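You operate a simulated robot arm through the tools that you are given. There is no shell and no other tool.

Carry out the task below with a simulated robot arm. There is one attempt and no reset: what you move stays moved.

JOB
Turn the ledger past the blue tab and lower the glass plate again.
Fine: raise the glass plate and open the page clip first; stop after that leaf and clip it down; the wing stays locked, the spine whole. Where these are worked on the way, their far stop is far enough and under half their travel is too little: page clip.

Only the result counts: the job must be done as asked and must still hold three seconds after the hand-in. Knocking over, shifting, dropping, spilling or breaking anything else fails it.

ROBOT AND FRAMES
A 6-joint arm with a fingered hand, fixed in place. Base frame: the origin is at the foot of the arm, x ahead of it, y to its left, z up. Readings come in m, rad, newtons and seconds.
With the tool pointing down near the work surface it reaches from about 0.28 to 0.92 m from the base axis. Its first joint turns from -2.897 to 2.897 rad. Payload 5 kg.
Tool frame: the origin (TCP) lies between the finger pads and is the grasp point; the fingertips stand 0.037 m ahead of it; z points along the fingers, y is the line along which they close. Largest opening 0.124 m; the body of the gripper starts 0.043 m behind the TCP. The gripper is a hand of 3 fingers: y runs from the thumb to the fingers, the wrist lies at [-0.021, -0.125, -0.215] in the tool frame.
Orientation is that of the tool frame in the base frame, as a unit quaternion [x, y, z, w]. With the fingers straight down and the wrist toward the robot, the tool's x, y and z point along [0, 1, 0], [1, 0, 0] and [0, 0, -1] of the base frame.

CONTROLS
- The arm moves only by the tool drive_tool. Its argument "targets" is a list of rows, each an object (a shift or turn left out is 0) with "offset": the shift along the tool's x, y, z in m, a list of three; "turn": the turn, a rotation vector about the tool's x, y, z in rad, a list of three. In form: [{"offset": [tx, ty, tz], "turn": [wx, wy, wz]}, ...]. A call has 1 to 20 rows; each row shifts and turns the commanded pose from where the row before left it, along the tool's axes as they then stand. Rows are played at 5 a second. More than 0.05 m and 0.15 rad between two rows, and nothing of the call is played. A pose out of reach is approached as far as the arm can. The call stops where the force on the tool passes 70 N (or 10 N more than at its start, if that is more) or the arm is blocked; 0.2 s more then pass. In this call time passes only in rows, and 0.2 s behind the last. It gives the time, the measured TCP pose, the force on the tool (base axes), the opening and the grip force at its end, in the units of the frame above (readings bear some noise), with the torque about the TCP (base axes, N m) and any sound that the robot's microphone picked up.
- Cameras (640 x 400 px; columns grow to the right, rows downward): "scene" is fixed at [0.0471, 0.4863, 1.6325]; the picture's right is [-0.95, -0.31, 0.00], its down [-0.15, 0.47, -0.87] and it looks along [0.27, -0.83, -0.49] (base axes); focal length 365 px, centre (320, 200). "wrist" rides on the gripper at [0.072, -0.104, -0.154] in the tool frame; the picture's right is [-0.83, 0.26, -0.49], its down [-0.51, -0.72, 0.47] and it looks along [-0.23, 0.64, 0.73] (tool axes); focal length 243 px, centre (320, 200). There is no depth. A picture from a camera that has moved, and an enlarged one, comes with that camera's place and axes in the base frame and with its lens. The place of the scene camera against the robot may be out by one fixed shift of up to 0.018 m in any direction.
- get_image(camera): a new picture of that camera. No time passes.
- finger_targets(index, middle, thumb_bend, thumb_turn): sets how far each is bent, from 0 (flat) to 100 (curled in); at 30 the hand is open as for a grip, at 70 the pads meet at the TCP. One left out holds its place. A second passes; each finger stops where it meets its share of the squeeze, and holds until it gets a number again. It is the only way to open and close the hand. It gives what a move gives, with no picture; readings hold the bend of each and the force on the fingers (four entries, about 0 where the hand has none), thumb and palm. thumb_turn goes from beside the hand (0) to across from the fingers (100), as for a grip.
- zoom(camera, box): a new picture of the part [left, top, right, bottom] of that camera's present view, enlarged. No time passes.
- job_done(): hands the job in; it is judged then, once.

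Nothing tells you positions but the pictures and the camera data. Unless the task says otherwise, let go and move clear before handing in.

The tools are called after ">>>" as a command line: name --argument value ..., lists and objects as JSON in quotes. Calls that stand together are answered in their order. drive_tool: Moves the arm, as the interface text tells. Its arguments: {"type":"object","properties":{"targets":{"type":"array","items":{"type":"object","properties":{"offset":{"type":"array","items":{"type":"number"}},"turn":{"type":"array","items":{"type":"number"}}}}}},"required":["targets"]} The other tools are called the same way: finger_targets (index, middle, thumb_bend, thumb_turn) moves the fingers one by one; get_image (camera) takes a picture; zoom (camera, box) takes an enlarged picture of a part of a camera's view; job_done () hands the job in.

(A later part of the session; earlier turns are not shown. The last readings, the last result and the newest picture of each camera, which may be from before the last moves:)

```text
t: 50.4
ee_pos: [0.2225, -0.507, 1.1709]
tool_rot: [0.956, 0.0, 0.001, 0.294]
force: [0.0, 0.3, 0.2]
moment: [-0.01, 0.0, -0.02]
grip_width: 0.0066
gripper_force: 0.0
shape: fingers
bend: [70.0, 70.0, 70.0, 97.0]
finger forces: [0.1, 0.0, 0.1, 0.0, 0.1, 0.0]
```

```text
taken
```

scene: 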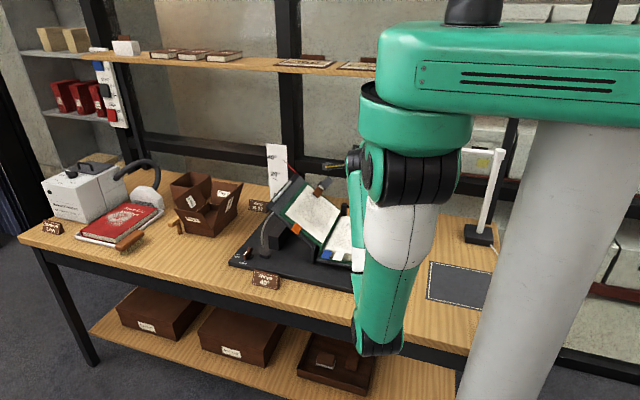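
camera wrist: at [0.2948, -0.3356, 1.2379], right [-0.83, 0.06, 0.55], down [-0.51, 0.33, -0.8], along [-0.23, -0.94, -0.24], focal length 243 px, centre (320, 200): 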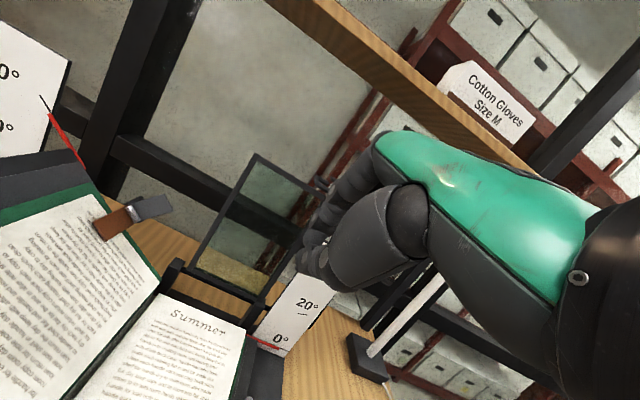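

>>> drive_tool --targets '[{"offset": [0.04, 0, 0]}, {"offset": [0.04, 0, 0]}, {"offset": [0.04, 0, 0]}, {"offset": [0.036, 0, 0]}]'

>>> get_image --camera "wrist"

>>> zoom --camera "scene" --box '[270, 130, 390, 220]'

```text
t: 51.4
ee_pos: [0.3793, -0.5065, 1.1718]
tool_rot: [0.956, 0.0, 0.002, 0.295]
force: [-0.2, 0.0, 0.6]
moment: [0.04, 0.0, 0.04]
grip_width: 0.0066
gripper_force: 0.0
shape: fingers
bend: [70.0, 70.0, 70.0, 97.0]
finger forces: [0.0, 0.0, 0.0, 0.0, 0.0, 0.0]
```

```text
taken
camera wrist: at [0.451, -0.3341, 1.2385], right [-0.83, 0.06, 0.55], down [-0.51, 0.33, -0.8], along [-0.23, -0.94, -0.24], focal length 243 px, centre (320, 200)
```

wrist: 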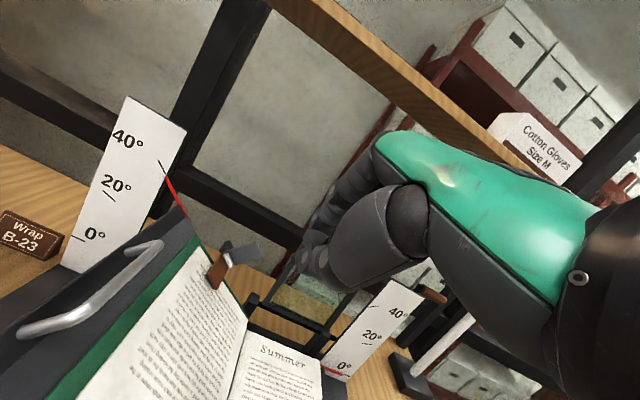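

```text
4.44 times, centred on (330, 175) of scene
camera zoom: at [0.0471, 0.4863, 1.6325], right [-0.95, -0.31, 0.0], down [-0.15, 0.47, -0.87], along [0.27, -0.83, -0.49], focal length 1624 px, centre (276, 311)
```

zoom: 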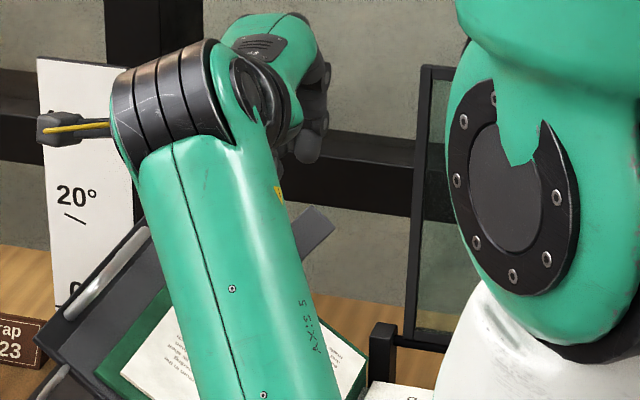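

>>> zoom --camera "wrist" --box '[180, 180, 380, 330]'

```text
2.67 times, centred on (280, 255) of wrist
camera zoom: at [0.451, -0.3341, 1.2385], right [-0.83, 0.06, 0.55], down [-0.51, 0.33, -0.8], along [-0.23, -0.94, -0.24], focal length 647 px, centre (427, 53)
```

zoom: 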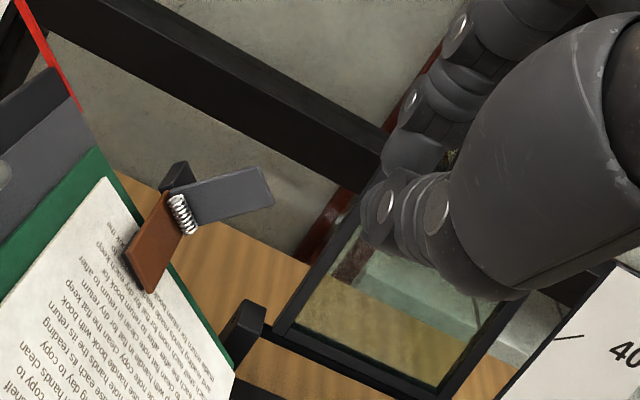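

I have better clip coordinates from two wrist views: spring (0.433, -0.684, 0.982), lever tip (0.400, -0.707, 1.005), jaw tip (0.439, -0.638, 0.970). I'll bring the fingertips close in front of the gray lever.

>>> drive_tool --targets '[{"offset": [0.0022, 0.0076, 0.0391]}, {"offset": [0.0022, 0.0076, 0.0391]}, {"offset": [0.0022, 0.0076, 0.0391]}, {"offset": [0.0022, 0.0076, 0.0391]}]'

>>> zoom --camera "wrist" --box '[180, 120, 440, 330]'

>>> zoom --camera "scene" --box '[270, 130, 390, 220]'

```text
t: 52.4
ee_pos: [0.3894, -0.622, 1.0613]
tool_rot: [0.955, 0.001, 0.001, 0.296]
force: [-0.2, 0.2, 0.0]
moment: [0.0, -0.02, 0.0]
grip_width: 0.0064
gripper_force: 0.0
shape: fingers
bend: [70.0, 70.0, 70.0, 97.0]
finger forces: [0.1, 0.1, 0.0, 0.1, 0.1, 0.0]
```

```text
1.90 times, centred on (310, 225) of wrist
camera zoom: at [0.4601, -0.4483, 1.1276], right [-0.83, 0.06, 0.55], down [-0.51, 0.33, -0.8], along [-0.23, -0.94, -0.24], focal length 462 px, centre (339, 152)
```

zoom: 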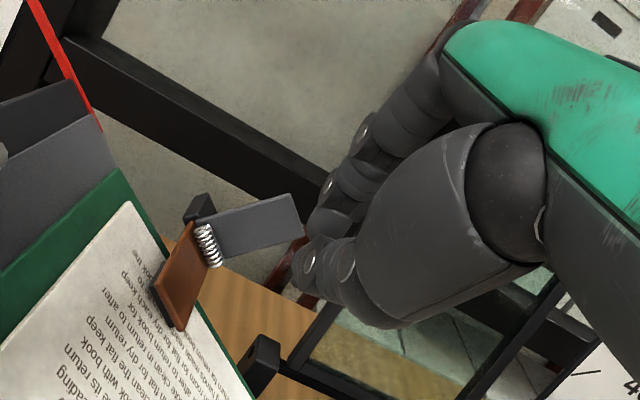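

```text
4.44 times, centred on (330, 175) of scene
camera zoom: at [0.0471, 0.4863, 1.6325], right [-0.95, -0.31, 0.0], down [-0.15, 0.47, -0.87], along [0.27, -0.83, -0.49], focal length 1624 px, centre (276, 311)
```

zoom: 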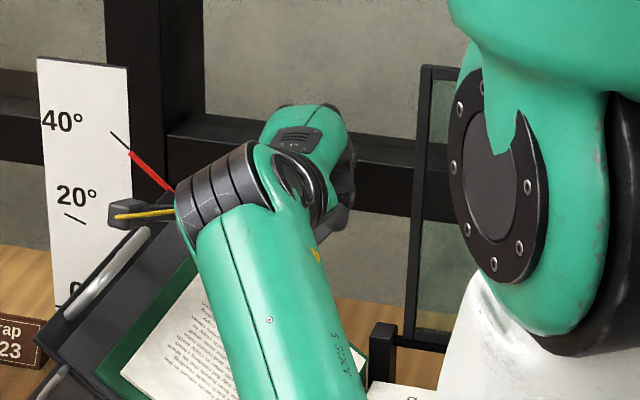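

Predictions match. I'll reduce the tilt so the thumb stays above the rising jaw, then bring the index tip right in front of the lever.

>>> drive_tool --targets '[{"turn": [0.13, 0, 0]}, {"turn": [0.13, 0, 0]}, {"turn": [0.14, 0, 0]}, {"offset": [0.001, 0.02, 0.008]}]'

>>> zoom --camera "wrist" --box '[160, 120, 440, 330]'

>>> zoom --camera "scene" --box '[270, 130, 390, 220]'

```text
t: 53.4
ee_pos: [0.3906, -0.6417, 1.0562]
tool_rot: [0.995, 0.001, -0.001, 0.098]
force: [-0.2, 0.0, -0.6]
moment: [-0.03, 0.01, 0.02]
grip_width: 0.0067
gripper_force: 0.0
shape: fingers
bend: [70.0, 70.0, 70.0, 97.0]
finger forces: [0.1, 0.1, 0.0, 0.1, 0.0, 0.1]
```

```text
1.90 times, centred on (300, 225) of wrist
camera zoom: at [0.4623, -0.5093, 1.1851], right [-0.83, -0.16, 0.53], down [-0.51, 0.61, -0.6], along [-0.23, -0.77, -0.59], focal length 462 px, centre (358, 152)
```

zoom: 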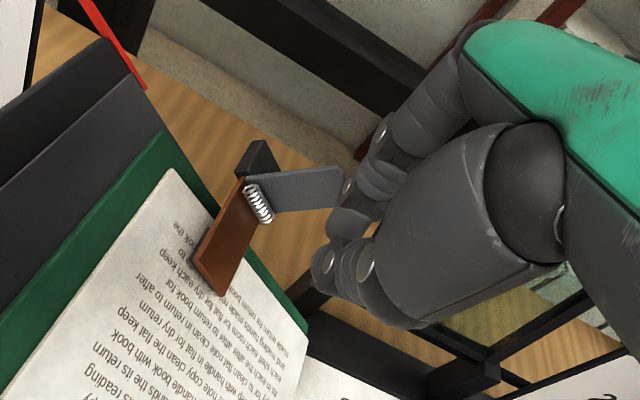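

```text
4.44 times, centred on (330, 175) of scene
camera zoom: at [0.0471, 0.4863, 1.6325], right [-0.95, -0.31, 0.0], down [-0.15, 0.47, -0.87], along [0.27, -0.83, -0.49], focal length 1624 px, centre (276, 311)
```

zoom: 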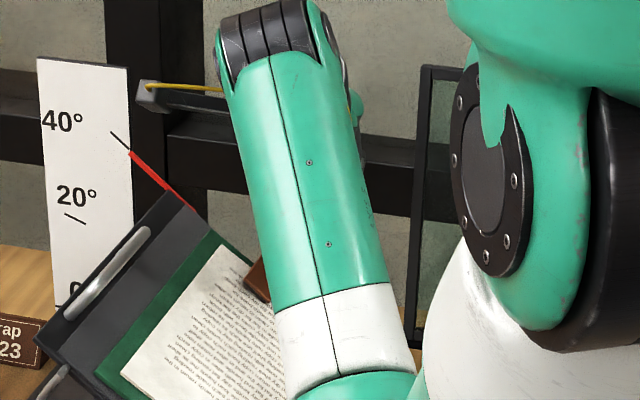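

>>> drive_tool --targets '[{"offset": [0, 0.0086, 0.016]}, {"offset": [0, 0.0086, 0.016]}]'

>>> zoom --camera "wrist" --box '[160, 120, 440, 330]'

```text
t: 54.0
ee_pos: [0.3901, -0.6648, 1.0285]
tool_rot: [0.995, 0.001, 0.001, 0.099]
force: [0.9, 1.4, -0.2]
moment: [-0.04, -0.03, -0.01]
grip_width: 0.0062
gripper_force: 0.4
shape: fingers
bend: [70.0, 70.0, 70.0, 97.0]
finger forces: [0.3, 0.0, 0.0, 0.0, 0.0, 0.0]
```

```text
1.90 times, centred on (300, 225) of wrist
camera zoom: at [0.4618, -0.5335, 1.1571], right [-0.83, -0.16, 0.53], down [-0.51, 0.61, -0.61], along [-0.23, -0.77, -0.59], focal length 462 px, centre (358, 152)
```

zoom: 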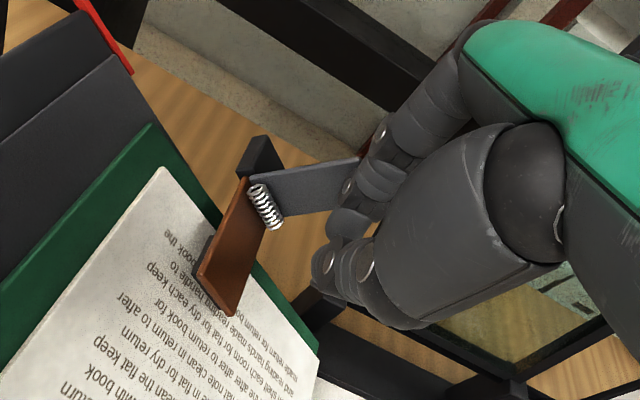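

The index finger is touching the lever. I'll push it back along its arc.

>>> drive_tool --targets '[{"offset": [0.0015, 0.0053, 0.0031]}, {"offset": [0.0015, 0.0053, 0.0031]}]'

>>> zoom --camera "wrist" --box '[160, 120, 440, 330]'

```text
t: 54.6
ee_pos: [0.3929, -0.6761, 1.0257]
tool_rot: [0.995, 0.001, 0.001, 0.099]
force: [0.0, 0.0, -0.3]
moment: [0.01, -0.01, 0.01]
grip_width: 0.006
gripper_force: 0.2
shape: fingers
bend: [70.0, 70.0, 70.0, 97.0]
finger forces: [0.4, 0.0, 0.0, 0.0, 0.1, 0.0]
```

```text
1.90 times, centred on (300, 225) of wrist
camera zoom: at [0.4648, -0.5444, 1.1538], right [-0.83, -0.16, 0.53], down [-0.51, 0.61, -0.61], along [-0.23, -0.77, -0.59], focal length 462 px, centre (358, 152)
```

zoom: 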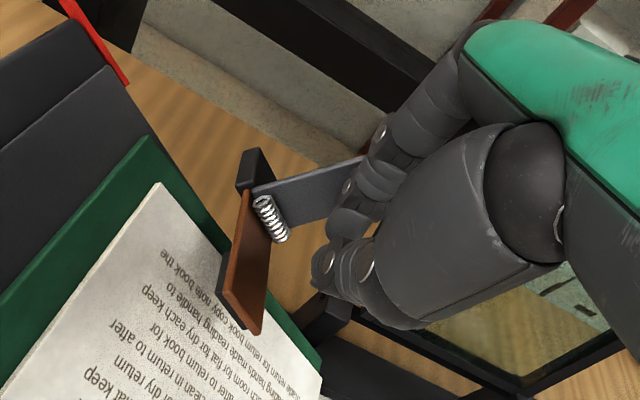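

The jaw is lifting off the page with only 0.4 N. Continuing.

>>> drive_tool --targets '[{"offset": [0.0025, 0.0045, 0.004]}, {"offset": [0.003, 0.004, 0.0045]}]'

>>> drive_tool --targets '[{"offset": [0.003, 0.003, 0.0045]}, {"offset": [0.003, 0.0025, 0.0045]}]'

>>> zoom --camera "wrist" --box '[160, 120, 440, 330]'

```text
t: 55.2
ee_pos: [0.3984, -0.6881, 1.0179]
tool_rot: [0.995, 0.001, 0.0, 0.099]
force: [-0.6, 0.5, 1.1]
moment: [0.01, 0.01, 0.01]
grip_width: 0.0063
gripper_force: 0.1
shape: fingers
bend: [70.0, 70.0, 70.0, 97.0]
finger forces: [0.4, 0.1, 0.0, 0.0, 0.0, 0.1]
```

```text
t: 55.8
ee_pos: [0.4027, -0.6937, 1.0125]
tool_rot: [0.995, -0.001, 0.0, 0.101]
force: [-8.8, 2.7, 12.8]
moment: [-0.01, 0.06, 0.01]
grip_width: 0.0021
gripper_force: 11.4
shape: fingers
bend: [70.0, 70.0, 70.0, 98.0]
finger forces: [13.4, 0.0, 0.0, 0.1, 9.2, 0.0]
```

```text
1.90 times, centred on (300, 225) of wrist
camera zoom: at [0.4754, -0.5618, 1.1402], right [-0.83, -0.16, 0.53], down [-0.51, 0.61, -0.61], along [-0.23, -0.78, -0.59], focal length 462 px, centre (358, 152)
```

zoom: 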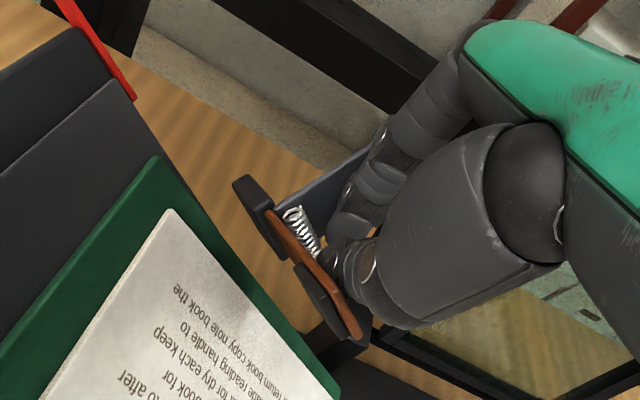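

The jaw is now well up and touching my thumb. I'll back off and see whether the clip stays open.

>>> drive_tool --targets '[{"offset": [-0.006, 0.001, -0.01]}, {"offset": [-0.006, 0, -0.012]}, {"offset": [-0.006, 0, -0.015]}]'

>>> zoom --camera "wrist" --box '[160, 120, 440, 330]'

```text
t: 56.6
ee_pos: [0.3857, -0.6873, 1.0462]
tool_rot: [0.995, 0.0, 0.0, 0.099]
force: [-1.2, 0.8, 0.4]
moment: [0.03, -0.01, 0.02]
grip_width: 0.0064
gripper_force: 0.2
shape: fingers
bend: [70.0, 70.0, 70.0, 98.0]
finger forces: [0.3, 0.0, 0.1, 0.1, 0.0, 0.0]
```

```text
1.90 times, centred on (300, 225) of wrist
camera zoom: at [0.4574, -0.555, 1.1756], right [-0.83, -0.16, 0.53], down [-0.51, 0.61, -0.6], along [-0.23, -0.77, -0.59], focal length 462 px, centre (358, 152)
```

zoom: 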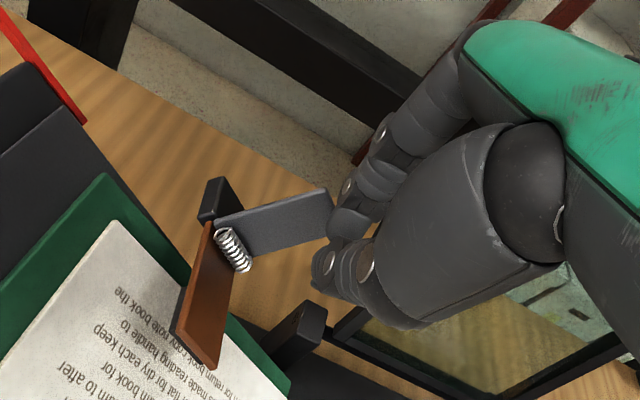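

The lever springs back with the finger, and my thumb was in the jaw's way. I'll swing the thumb open so the jaw can travel its full way, then push again to the far stop.

>>> finger_targets --thumb_bend 15

>>> drive_tool --targets '[{"offset": [0.006, 0.0005, 0.013]}, {"offset": [0.006, 0.0015, 0.012]}]'

>>> drive_tool --targets '[{"offset": [0.004, 0.003, 0.0055]}, {"offset": [0.003, 0.002, 0.0045]}]'

>>> zoom --camera "wrist" --box '[160, 120, 440, 330]'

```text
t: 57.6
ee_pos: [0.3856, -0.6883, 1.0461]
tool_rot: [0.995, 0.001, 0.001, 0.099]
force: [0.3, 1.0, -0.6]
moment: [0.02, 0.04, -0.02]
grip_width: 0.0815
gripper_force: 0.6
shape: fingers
bend: [70.0, 70.0, 15.0, 98.0]
finger forces: [0.3, 0.1, 0.0, 0.0, 0.1, 0.1]
```

```text
t: 58.2
ee_pos: [0.3981, -0.6944, 1.0242]
tool_rot: [0.995, 0.001, 0.001, 0.1]
force: [-0.1, 0.9, 0.3]
moment: [-0.01, 0.02, 0.03]
grip_width: 0.0816
gripper_force: 0.1
shape: fingers
bend: [70.0, 70.0, 15.0, 98.0]
finger forces: [0.3, 0.0, 0.0, 0.1, 0.0, 0.0]
```

```text
t: 58.8
ee_pos: [0.406, -0.7007, 1.0151]
tool_rot: [0.995, 0.001, 0.0, 0.099]
force: [0.3, -0.2, -0.1]
moment: [0.01, -0.03, 0.01]
grip_width: 0.0815
gripper_force: 0.0
shape: fingers
bend: [70.0, 70.0, 15.0, 98.0]
finger forces: [0.0, 0.0, 0.0, 0.0, 0.0, 0.0]
```

```text
1.90 times, centred on (300, 225) of wrist
camera zoom: at [0.4774, -0.5685, 1.1438], right [-0.83, -0.16, 0.53], down [-0.51, 0.61, -0.6], along [-0.23, -0.77, -0.59], focal length 462 px, centre (358, 152)
```

zoom: 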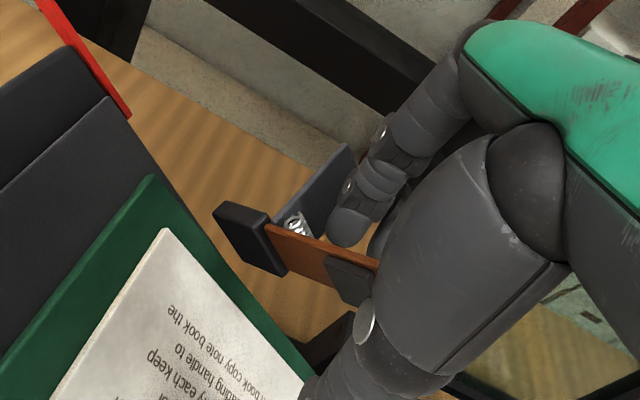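

The index force dropped to zero and the jaw stands upright with its underside visible, so it has reached the open position. I'll retreat straight up and check that it stays.

>>> drive_tool --targets '[{"offset": [-0.005, 0.002, -0.012]}, {"offset": [-0.008, 0, -0.015]}, {"offset": [-0.008, 0, -0.02]}, {"offset": [-0.01, -0.01, -0.03]}]'

>>> zoom --camera "wrist" --box '[100, 120, 440, 350]'

```text
t: 59.8
ee_pos: [0.3733, -0.6781, 1.0877]
tool_rot: [0.995, 0.001, 0.001, 0.099]
force: [1.0, -0.3, -0.3]
moment: [0.03, 0.01, -0.01]
grip_width: 0.0821
gripper_force: 0.0
shape: fingers
bend: [70.0, 70.0, 15.0, 98.0]
finger forces: [0.0, 0.0, 0.1, 0.0, 0.0, 0.0]
```

```text
1.74 times, centred on (270, 235) of wrist
camera zoom: at [0.4448, -0.5456, 1.217], right [-0.83, -0.16, 0.53], down [-0.51, 0.61, -0.6], along [-0.23, -0.77, -0.59], focal length 422 px, centre (407, 139)
```

zoom: 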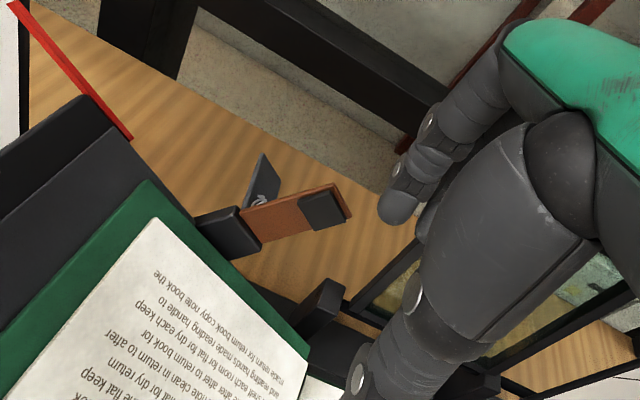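

The clip is fully open and stays open. I'll retreat toward the front for a good look at the tabs and leaf edges.

>>> drive_tool --targets '[{"offset": [0, 0, -0.04]}, {"offset": [0, -0.035, -0.0144], "turn": [-0.03, 0, 0]}, {"offset": [0, -0.035, -0.0144], "turn": [-0.03, 0, 0]}, {"offset": [0, -0.035, -0.012], "turn": [-0.03, 0, 0]}, {"offset": [0, -0.035, -0.012], "turn": [-0.03, 0, 0]}, {"offset": [0, -0.035, -0.01], "turn": [-0.03, 0, 0]}, {"offset": [0, -0.035, -0.01], "turn": [-0.05, 0, 0]}]'

>>> finger_targets --index 30 --middle 30 --thumb_bend 30

>>> get_image --camera "wrist"

>>> get_image --camera "scene"

```text
t: 61.4
ee_pos: [0.3752, -0.4504, 1.1414]
tool_rot: [0.98, 0.001, 0.002, 0.199]
force: [-0.6, -0.4, 0.4]
moment: [0.06, 0.01, -0.01]
grip_width: 0.0822
gripper_force: 0.1
shape: fingers
bend: [70.0, 70.0, 15.0, 98.0]
finger forces: [0.0, 0.0, 0.0, 0.0, 0.0, 0.0]
```

```text
t: 62.4
ee_pos: [0.3739, -0.4511, 1.1413]
tool_rot: [0.98, 0.001, 0.0, 0.198]
force: [-0.2, 0.4, -0.3]
moment: [-0.01, 0.0, 0.03]
grip_width: 0.1287
gripper_force: 0.1
shape: fingers
bend: [30.0, 30.0, 30.0, 98.0]
finger forces: [0.0, 0.0, 0.0, 0.1, 0.0, 0.0]
```

```text
taken
camera wrist: at [0.4462, -0.2951, 1.2415], right [-0.83, -0.05, 0.55], down [-0.51, 0.48, -0.72], along [-0.23, -0.88, -0.43], focal length 243 px, centre (320, 200)
```

wrist: 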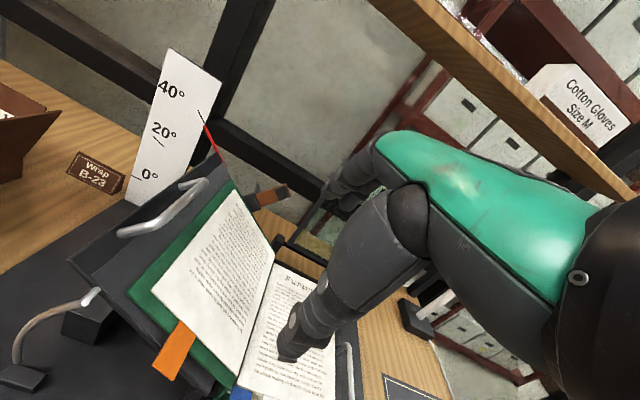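

```text
taken
```

scene: 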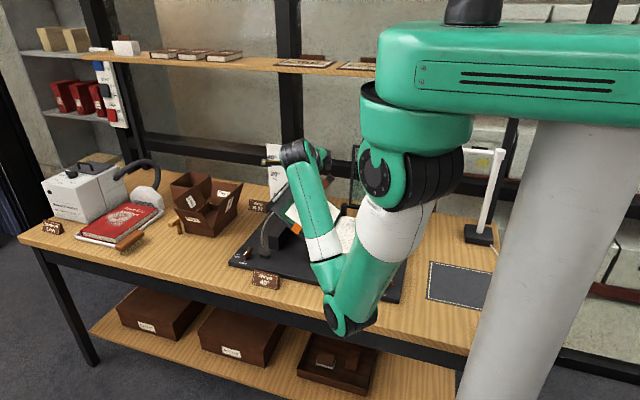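

>>> drive_tool --targets '[{"offset": [-0.01, -0.037, -0.016]}, {"offset": [-0.01, -0.037, -0.016]}]'

>>> get_image --camera "wrist"

>>> zoom --camera "wrist" --box '[120, 260, 360, 400]'

```text
t: 63.0
ee_pos: [0.3557, -0.3713, 1.1378]
tool_rot: [0.98, 0.0, 0.0, 0.197]
force: [-0.4, 0.3, 0.1]
moment: [0.0, -0.02, 0.0]
grip_width: 0.1292
gripper_force: 0.1
shape: fingers
bend: [30.0, 30.0, 30.0, 98.0]
finger forces: [0.0, 0.1, 0.0, 0.1, 0.0, 0.0]
```

```text
taken
camera wrist: at [0.4275, -0.215, 1.2382], right [-0.83, -0.05, 0.55], down [-0.51, 0.48, -0.71], along [-0.23, -0.88, -0.43], focal length 243 px, centre (320, 200)
```

wrist: 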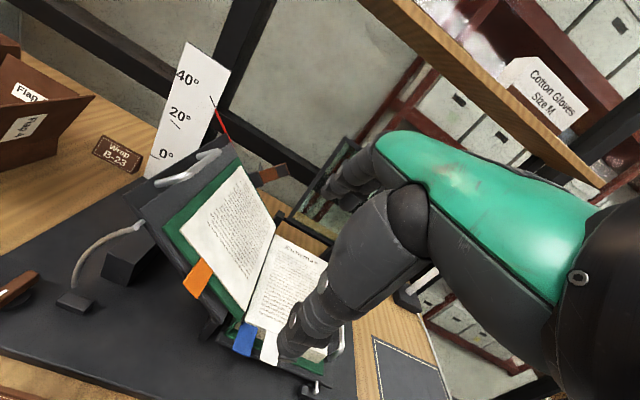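

```text
2.67 times, centred on (240, 330) of wrist
camera zoom: at [0.4275, -0.215, 1.2382], right [-0.83, -0.05, 0.55], down [-0.51, 0.48, -0.71], along [-0.23, -0.88, -0.43], focal length 647 px, centre (533, -147)
```

zoom: 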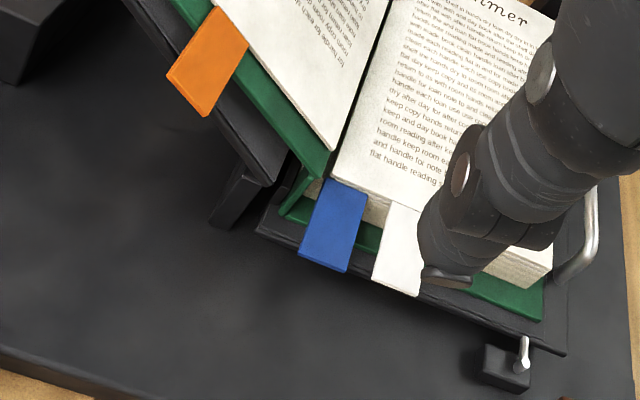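

Blue tab centre is at about (0.332, -0.426, 0.874), next to the spine, with the white tab just beside it. I'll go closer to see which layer the blue tab belongs to.

>>> finger_targets --index 70 --middle 70 --thumb_bend 70

>>> drive_tool --targets '[{"offset": [-0.0214, -0.0013, 0.036]}, {"offset": [-0.0214, -0.0013, 0.036]}, {"offset": [-0.0214, -0.0013, 0.036]}, {"offset": [-0.0214, -0.0013, 0.036]}]'

>>> get_image --camera "wrist"

>>> zoom --camera "wrist" --box '[120, 180, 320, 330]'

>>> get_image --camera "scene"

```text
t: 64.0
ee_pos: [0.356, -0.3708, 1.1393]
tool_rot: [0.98, 0.001, 0.0, 0.198]
force: [0.3, 0.0, 0.4]
moment: [0.03, 0.04, 0.0]
grip_width: 0.0073
gripper_force: 0.1
shape: fingers
bend: [70.0, 70.0, 70.0, 98.0]
finger forces: [0.1, 0.1, 0.0, 0.0, 0.0, 0.1]
```

```text
t: 65.0
ee_pos: [0.2699, -0.4219, 1.0041]
tool_rot: [0.98, 0.001, 0.001, 0.198]
force: [0.3, -0.1, -0.4]
moment: [0.02, -0.01, -0.02]
grip_width: 0.007
gripper_force: 0.0
shape: fingers
bend: [70.0, 70.0, 70.0, 98.0]
finger forces: [0.0, 0.0, 0.0, 0.1, 0.0, 0.0]
```

```text
taken
camera wrist: at [0.3415, -0.2661, 1.1036], right [-0.83, -0.05, 0.55], down [-0.51, 0.48, -0.72], along [-0.23, -0.88, -0.43], focal length 243 px, centre (320, 200)
```

wrist: 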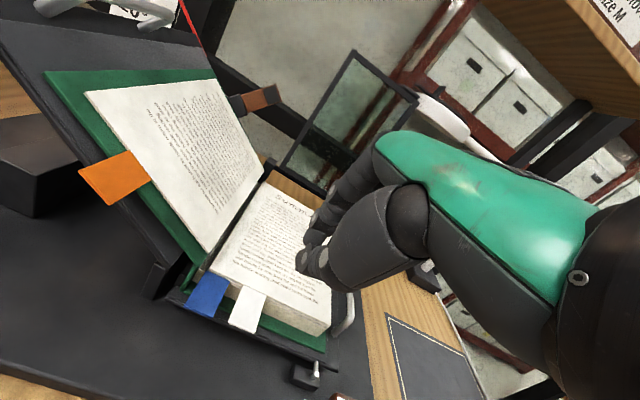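

```text
2.67 times, centred on (220, 255) of wrist
camera zoom: at [0.3415, -0.2661, 1.1036], right [-0.83, -0.05, 0.55], down [-0.51, 0.48, -0.72], along [-0.23, -0.88, -0.43], focal length 647 px, centre (587, 53)
```

zoom: 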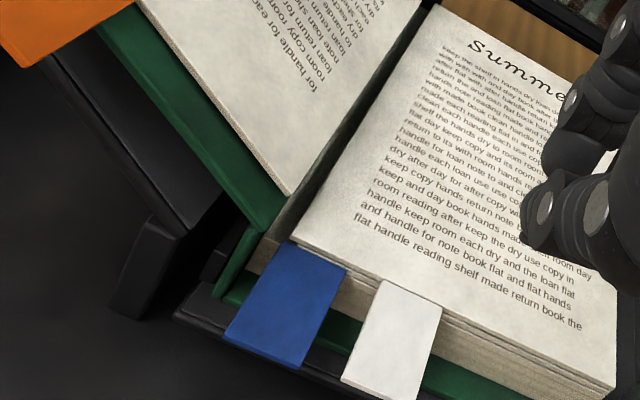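

```text
taken
```

scene: 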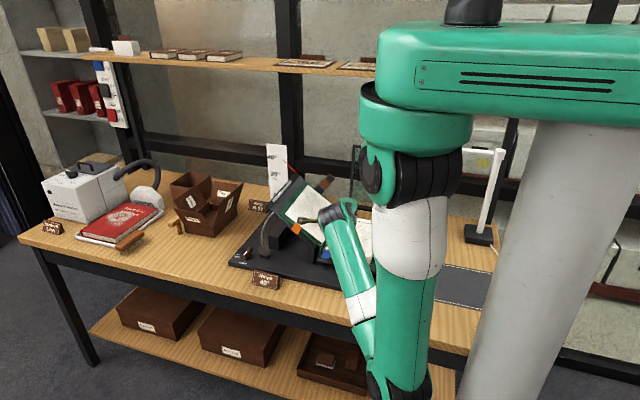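

>>> zoom --camera "wrist" --box '[185, 235, 285, 310]'

>>> zoom --camera "wrist" --box '[240, 270, 350, 350]'

```text
5.33 times, centred on (235, 272) of wrist
camera zoom: at [0.3415, -0.2661, 1.1036], right [-0.83, -0.05, 0.55], down [-0.51, 0.48, -0.72], along [-0.23, -0.88, -0.43], focal length 1294 px, centre (773, -187)
```

zoom: 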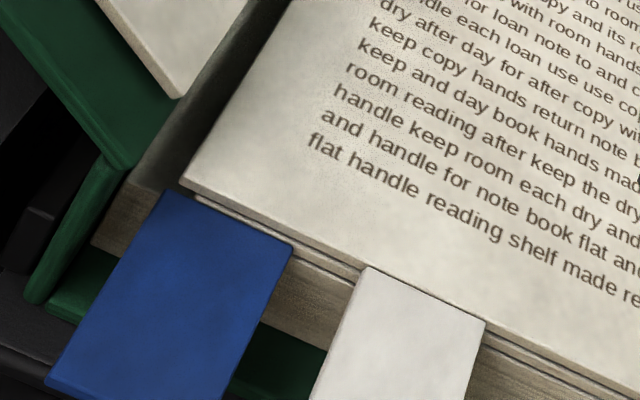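

```text
5.00 times, centred on (295, 310) of wrist
camera zoom: at [0.3415, -0.2661, 1.1036], right [-0.83, -0.05, 0.55], down [-0.51, 0.48, -0.72], along [-0.23, -0.88, -0.43], focal length 1213 px, centre (445, -350)
```

zoom: 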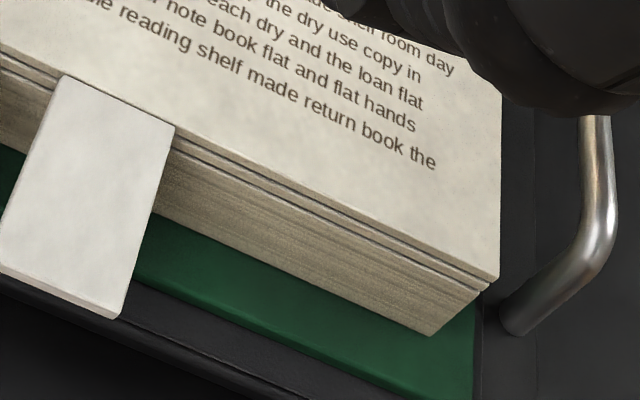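

Two thin leaves lie on top of the block, and each tab belongs to one of them. I need a closer, flatter view to see which tab is on the top leaf.

>>> drive_tool --targets '[{"turn": [-0.13, 0, 0]}, {"turn": [-0.13, 0, 0]}, {"turn": [-0.14, 0, 0]}, {"offset": [-0.01, -0.012, 0.02]}, {"offset": [-0.01, -0.012, 0.02]}]'

>>> get_image --camera "wrist"

>>> get_image --camera "scene"

```text
t: 66.2
ee_pos: [0.252, -0.4337, 0.9608]
tool_rot: [0.921, 0.0, 0.001, 0.39]
force: [0.2, 0.5, -0.5]
moment: [-0.02, 0.04, 0.01]
grip_width: 0.0067
gripper_force: 0.1
shape: fingers
bend: [70.0, 70.0, 70.0, 98.0]
finger forces: [0.0, 0.0, 0.0, 0.0, 0.0, 0.1]
```

```text
taken
camera wrist: at [0.3233, -0.2509, 0.9922], right [-0.83, 0.17, 0.53], down [-0.51, 0.16, -0.85], along [-0.23, -0.97, -0.05], focal length 243 px, centre (320, 200)
```

wrist: 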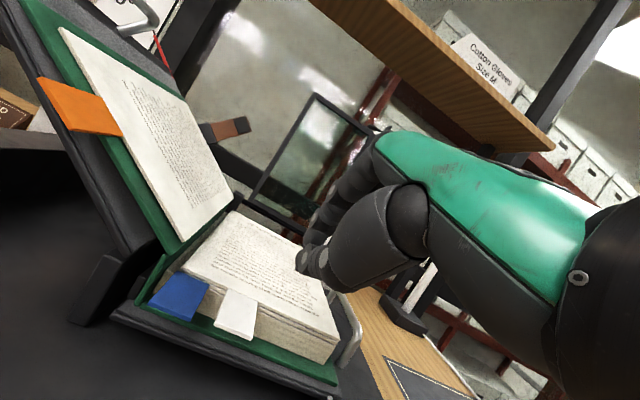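

```text
taken
```

scene: 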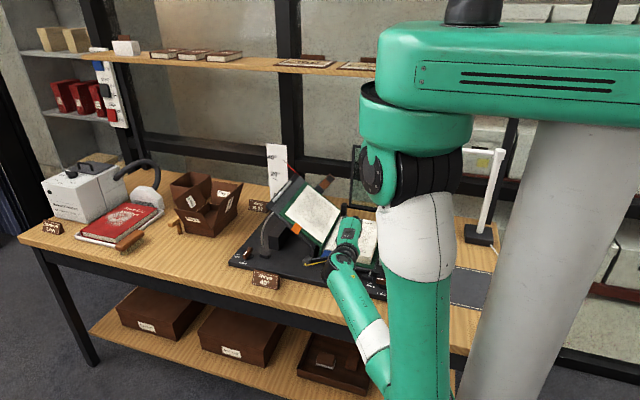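

>>> zoom --camera "wrist" --box '[140, 250, 240, 330]'

>>> zoom --camera "wrist" --box '[175, 255, 235, 300]'

>>> zoom --camera "wrist" --box '[205, 280, 275, 330]'

>>> zoom --camera "wrist" --box '[250, 290, 350, 370]'

```text
5.00 times, centred on (190, 290) of wrist
camera zoom: at [0.3233, -0.2509, 0.9922], right [-0.83, 0.17, 0.53], down [-0.51, 0.16, -0.85], along [-0.23, -0.97, -0.05], focal length 1213 px, centre (970, -250)
```

zoom: 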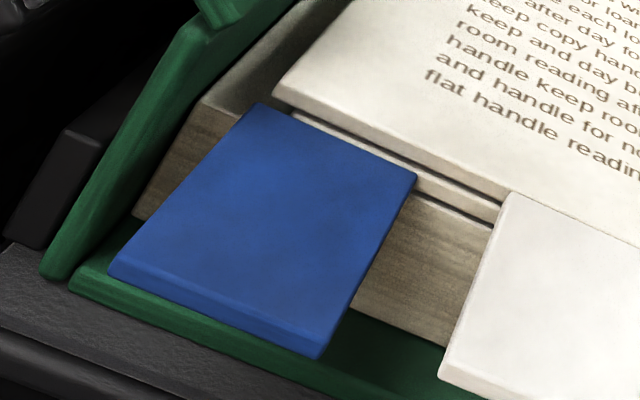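

```text
8.89 times, centred on (205, 278) of wrist
camera zoom: at [0.3233, -0.2509, 0.9922], right [-0.83, 0.17, 0.53], down [-0.51, 0.16, -0.85], along [-0.23, -0.97, -0.05], focal length 2157 px, centre (1342, -489)
```

zoom: 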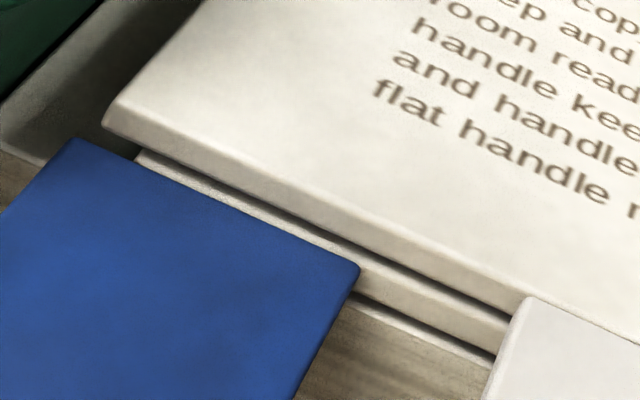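

```text
8.00 times, centred on (240, 305) of wrist
camera zoom: at [0.3233, -0.2509, 0.9922], right [-0.83, 0.17, 0.53], down [-0.51, 0.16, -0.85], along [-0.23, -0.97, -0.05], focal length 1941 px, centre (960, -640)
```

zoom: 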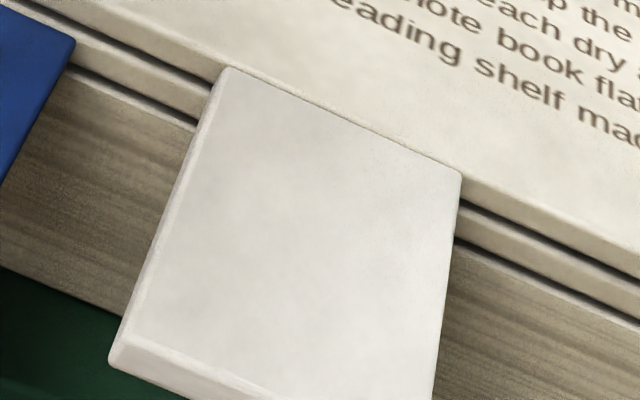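

```text
5.00 times, centred on (300, 330) of wrist
camera zoom: at [0.3233, -0.2509, 0.9922], right [-0.83, 0.17, 0.53], down [-0.51, 0.16, -0.85], along [-0.23, -0.97, -0.05], focal length 1213 px, centre (420, -450)
```

zoom: 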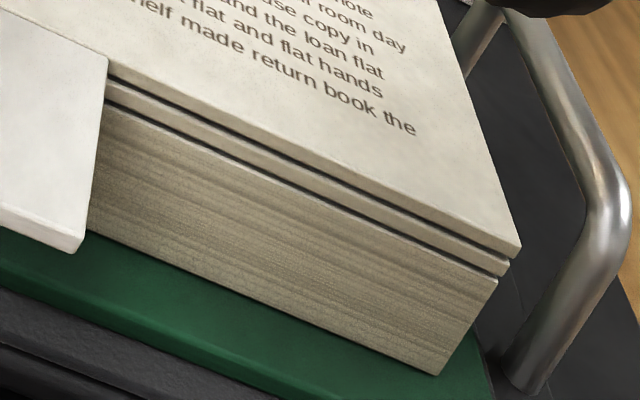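

Now it's clear: the white tab is on the top leaf and the blue tab on the second leaf. Going past the blue tab therefore means turning the white leaf and then the blue leaf. I'll make a fist with the thumb extended as a lifting rod and test a nearly horizontal hand pose in front of the book.

>>> drive_tool --targets '[{"offset": [0.01, -0.025, -0.03]}, {"offset": [0.01, -0.025, -0.03]}, {"offset": [0.01, -0.025, -0.02]}]'

>>> finger_targets --index 100 --middle 100 --thumb_bend 45

>>> drive_tool --targets '[{"turn": [-0.14, 0, 0]}, {"turn": [-0.14, 0, 0]}, {"turn": [-0.14, 0, 0]}, {"turn": [-0.14, 0, 0]}, {"turn": [-0.12, 0, 0]}]'

>>> get_image --camera "wrist"

>>> get_image --camera "scene"

```text
t: 67.0
ee_pos: [0.2733, -0.3232, 0.9694]
tool_rot: [0.917, -0.02, -0.006, 0.399]
force: [-1.5, -1.2, -0.3]
moment: [0.05, -0.05, 0.06]
grip_width: 0.007
gripper_force: 0.1
shape: fingers
bend: [70.0, 70.0, 70.0, 98.0]
finger forces: [0.0, 0.0, 0.1, 0.1, 0.0, 0.0]
```

```text
t: 68.0
ee_pos: [0.2759, -0.3223, 0.9677]
tool_rot: [0.917, -0.018, -0.009, 0.398]
force: [-0.1, 0.5, 0.0]
moment: [-0.01, 0.03, -0.01]
grip_width: 0.0736
gripper_force: 0.1
shape: fingers
bend: [100.0, 100.0, 45.0, 98.0]
finger forces: [0.0, 0.0, 0.0, 0.0, 0.0, 0.1]
```

```text
t: 69.2
ee_pos: [0.2707, -0.3168, 0.9616]
tool_rot: [0.738, 0.001, -0.008, 0.675]
force: [-0.5, -0.1, 0.0]
moment: [0.0, -0.02, 0.04]
grip_width: 0.0735
gripper_force: 0.1
shape: fingers
bend: [100.0, 100.0, 45.0, 98.0]
finger forces: [0.1, 0.0, 0.0, 0.0, 0.1, 0.0]
```

```text
taken
camera wrist: at [0.3425, -0.1552, 0.8678], right [-0.82, 0.47, 0.32], down [-0.52, -0.4, -0.75], along [-0.23, -0.78, 0.58], focal length 243 px, centre (320, 200)
```

wrist: 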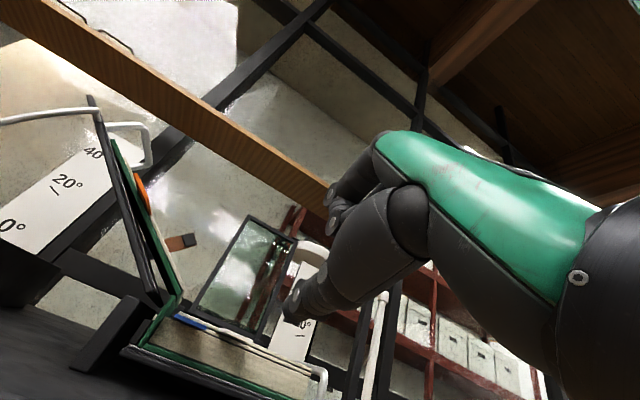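

```text
taken
```

scene: 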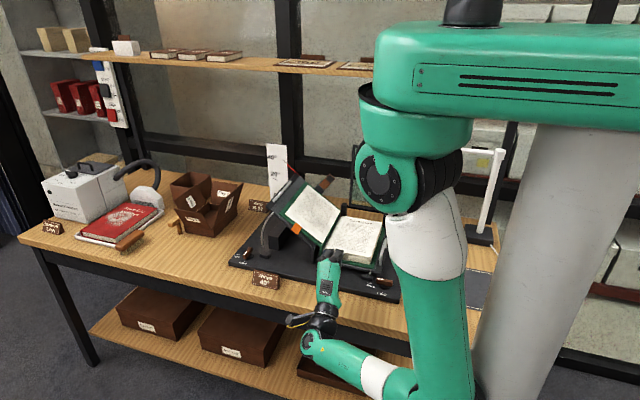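

The horizontal pose is reachable. I'll zoom in on the thumb tip and the tabs.

>>> zoom --camera "wrist" --box '[120, 250, 360, 400]'

>>> zoom --camera "scene" --box '[280, 200, 420, 340]'

```text
2.67 times, centred on (240, 325) of wrist
camera zoom: at [0.3425, -0.1552, 0.8678], right [-0.82, 0.47, 0.32], down [-0.52, -0.4, -0.75], along [-0.23, -0.78, 0.58], focal length 647 px, centre (533, -133)
```

zoom: 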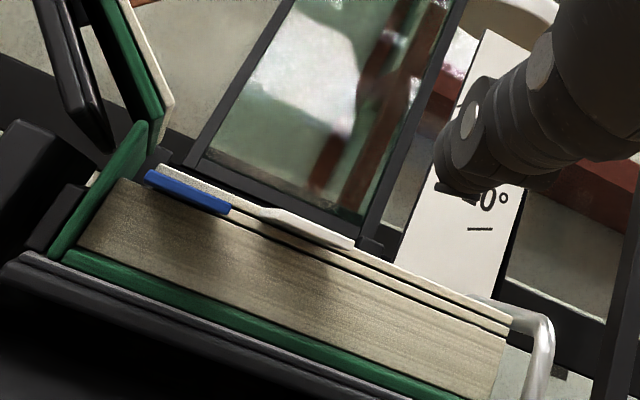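

```text
2.86 times, centred on (350, 270) of scene
camera zoom: at [0.0471, 0.4863, 1.6325], right [-0.95, -0.31, 0.0], down [-0.15, 0.47, -0.87], along [0.27, -0.83, -0.49], focal length 1044 px, centre (234, 0)
```

zoom: 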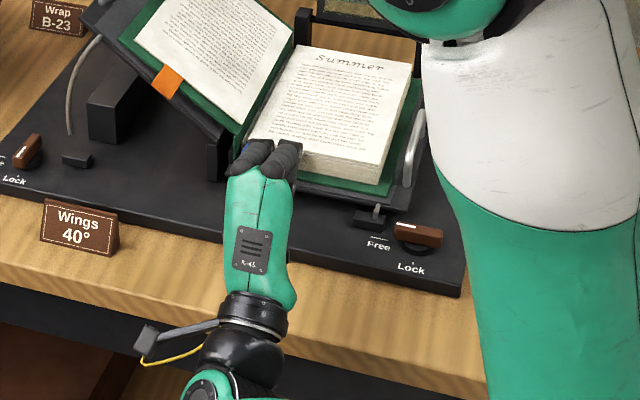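

The edge-on view gives precise values: white tab x 0.277–0.309 at z≈0.879, blue tab x 0.318–0.345 at z≈0.874, cover top ≈0.852. I'll bring the thumb tip just in front of and below the white tab.

>>> drive_tool --targets '[{"offset": [0.008, -0.0179, 0.0182]}, {"offset": [0.008, -0.0179, 0.0182]}]'

>>> zoom --camera "wrist" --box '[120, 200, 360, 400]'

>>> zoom --camera "scene" --box '[280, 200, 420, 340]'

```text
t: 69.8
ee_pos: [0.2969, -0.3549, 0.9233]
tool_rot: [0.738, 0.001, 0.002, 0.675]
force: [-0.3, 1.0, 0.0]
moment: [0.03, 0.0, 0.03]
grip_width: 0.0737
gripper_force: 0.0
shape: fingers
bend: [100.0, 100.0, 45.0, 98.0]
finger forces: [0.1, 0.0, 0.1, 0.0, 0.1, 0.1]
```

```text
2.00 times, centred on (240, 300) of wrist
camera zoom: at [0.3686, -0.1921, 0.8329], right [-0.83, 0.46, 0.3], down [-0.5, -0.41, -0.76], along [-0.23, -0.79, 0.57], focal length 485 px, centre (480, 0)
```

zoom: 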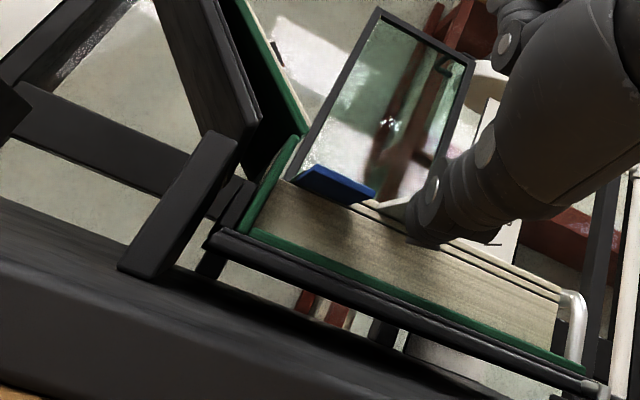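

```text
2.86 times, centred on (350, 270) of scene
camera zoom: at [0.0471, 0.4863, 1.6325], right [-0.95, -0.31, 0.0], down [-0.15, 0.47, -0.87], along [0.27, -0.83, -0.49], focal length 1044 px, centre (234, 0)
```

zoom: 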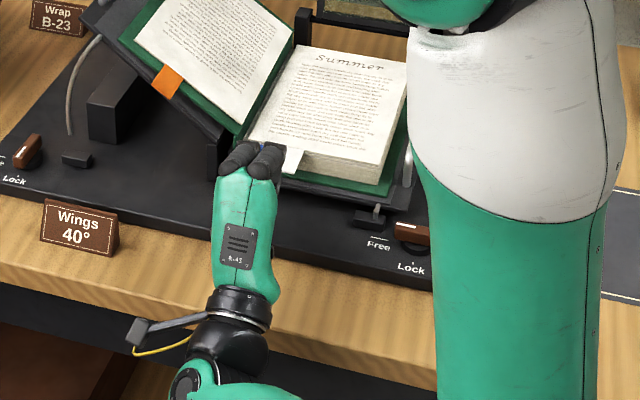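

>>> drive_tool --targets '[{"offset": [-0.01, 0, 0]}, {"offset": [0, 0.0013, 0.0149]}, {"offset": [0, 0.0013, 0.0149]}]'

>>> zoom --camera "wrist" --box '[160, 220, 340, 360]'

>>> zoom --camera "scene" --box '[300, 220, 400, 300]'

```text
t: 70.6
ee_pos: [0.2859, -0.3863, 0.9226]
tool_rot: [0.739, 0.0, 0.001, 0.673]
force: [-0.8, -0.4, -0.4]
moment: [0.02, -0.03, 0.02]
grip_width: 0.0738
gripper_force: 0.3
shape: fingers
bend: [100.0, 100.0, 45.0, 97.0]
finger forces: [0.0, 0.1, 0.0, 0.0, 0.6, 0.0]
```

```text
2.86 times, centred on (250, 290) of wrist
camera zoom: at [0.3582, -0.2239, 0.8316], right [-0.83, 0.47, 0.3], down [-0.51, -0.4, -0.76], along [-0.23, -0.79, 0.57], focal length 693 px, centre (520, -57)
```

zoom: 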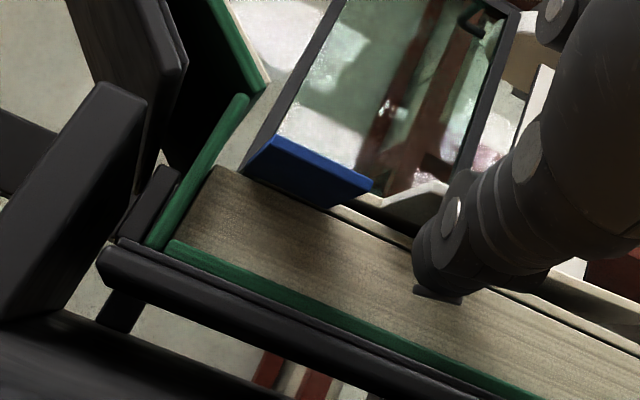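

```text
5.00 times, centred on (350, 260) of scene
camera zoom: at [0.0471, 0.4863, 1.6325], right [-0.95, -0.31, 0.0], down [-0.15, 0.47, -0.87], along [0.27, -0.83, -0.49], focal length 1827 px, centre (170, -100)
```

zoom: 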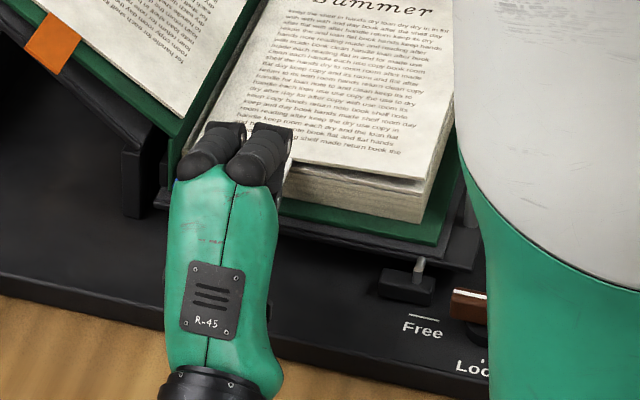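

The thumb is already under the white tab, carrying it with about 0.6 N and lifting the top leaf slightly. I'll raise it along the leaf's arc.

>>> drive_tool --targets '[{"offset": [0.0005, 0.01, -0.0009]}, {"offset": [0.001, 0.01, -0.0009]}, {"offset": [0.002, 0.01, -0.0009]}]'

>>> zoom --camera "wrist" --box '[120, 180, 360, 380]'

>>> zoom --camera "scene" --box '[280, 170, 420, 300]'

```text
t: 71.4
ee_pos: [0.2896, -0.3867, 0.9533]
tool_rot: [0.739, 0.0, 0.001, 0.674]
force: [0.0, -0.2, -0.6]
moment: [0.0, 0.02, -0.01]
grip_width: 0.0739
gripper_force: 0.1
shape: fingers
bend: [100.0, 100.0, 45.0, 98.0]
finger forces: [0.0, 0.0, 0.0, 0.0, 0.4, 0.0]
```

```text
2.00 times, centred on (240, 280) of wrist
camera zoom: at [0.3611, -0.2237, 0.8626], right [-0.83, 0.46, 0.31], down [-0.51, -0.4, -0.76], along [-0.23, -0.79, 0.57], focal length 485 px, centre (480, 40)
```

zoom: 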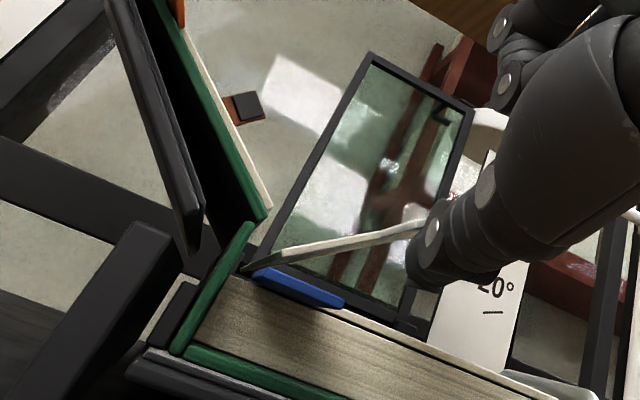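

```text
3.08 times, centred on (350, 235) of scene
camera zoom: at [0.0471, 0.4863, 1.6325], right [-0.95, -0.31, 0.0], down [-0.15, 0.47, -0.87], along [0.27, -0.83, -0.49], focal length 1124 px, centre (228, 92)
```

zoom: 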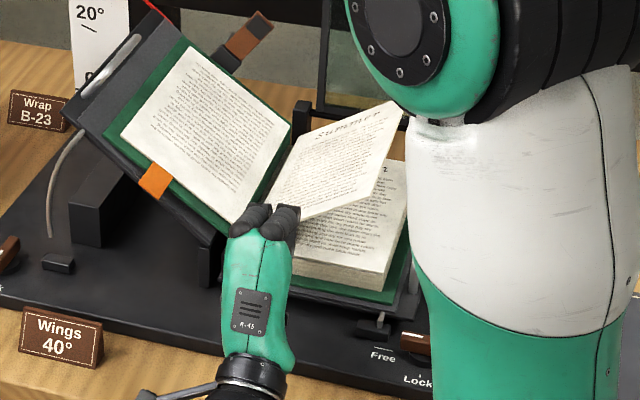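

The top leaf is lifting cleanly by itself, with the blue leaf staying below. I'll continue the arc over the spine.

>>> drive_tool --targets '[{"offset": [0.0047, 0.0103, -0.0009]}, {"offset": [0.0047, 0.0103, -0.0009]}, {"offset": [0.0113, 0.0117, -0.001]}]'

>>> zoom --camera "scene" --box '[280, 170, 420, 300]'

>>> get_image --camera "wrist"

```text
t: 72.2
ee_pos: [0.3079, -0.3855, 0.9875]
tool_rot: [0.738, 0.0, 0.0, 0.675]
force: [-1.3, 0.8, -1.0]
moment: [-0.01, -0.02, 0.0]
grip_width: 0.0738
gripper_force: 0.3
shape: fingers
bend: [100.0, 100.0, 45.0, 98.0]
finger forces: [0.1, 0.1, 0.0, 0.0, 0.1, 0.0]
```

```text
3.08 times, centred on (350, 235) of scene
camera zoom: at [0.0471, 0.4863, 1.6325], right [-0.95, -0.31, 0.0], down [-0.15, 0.47, -0.87], along [0.27, -0.83, -0.49], focal length 1124 px, centre (228, 92)
```

zoom: 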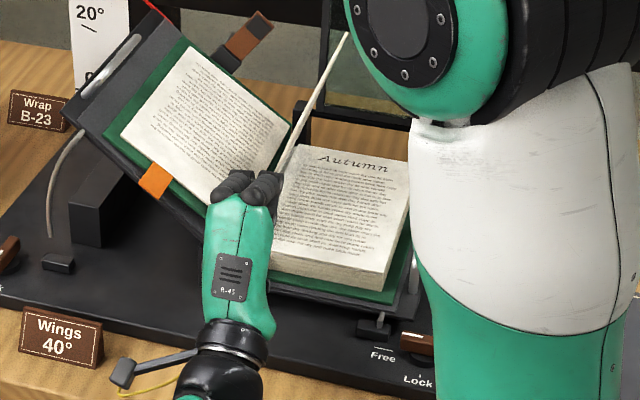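

```text
taken
camera wrist: at [0.3799, -0.2244, 0.8972], right [-0.83, 0.47, 0.31], down [-0.51, -0.4, -0.76], along [-0.23, -0.79, 0.57], focal length 243 px, centre (320, 200)
```

wrist: 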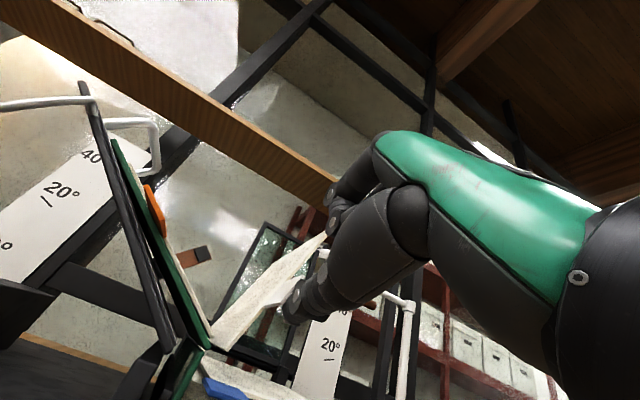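

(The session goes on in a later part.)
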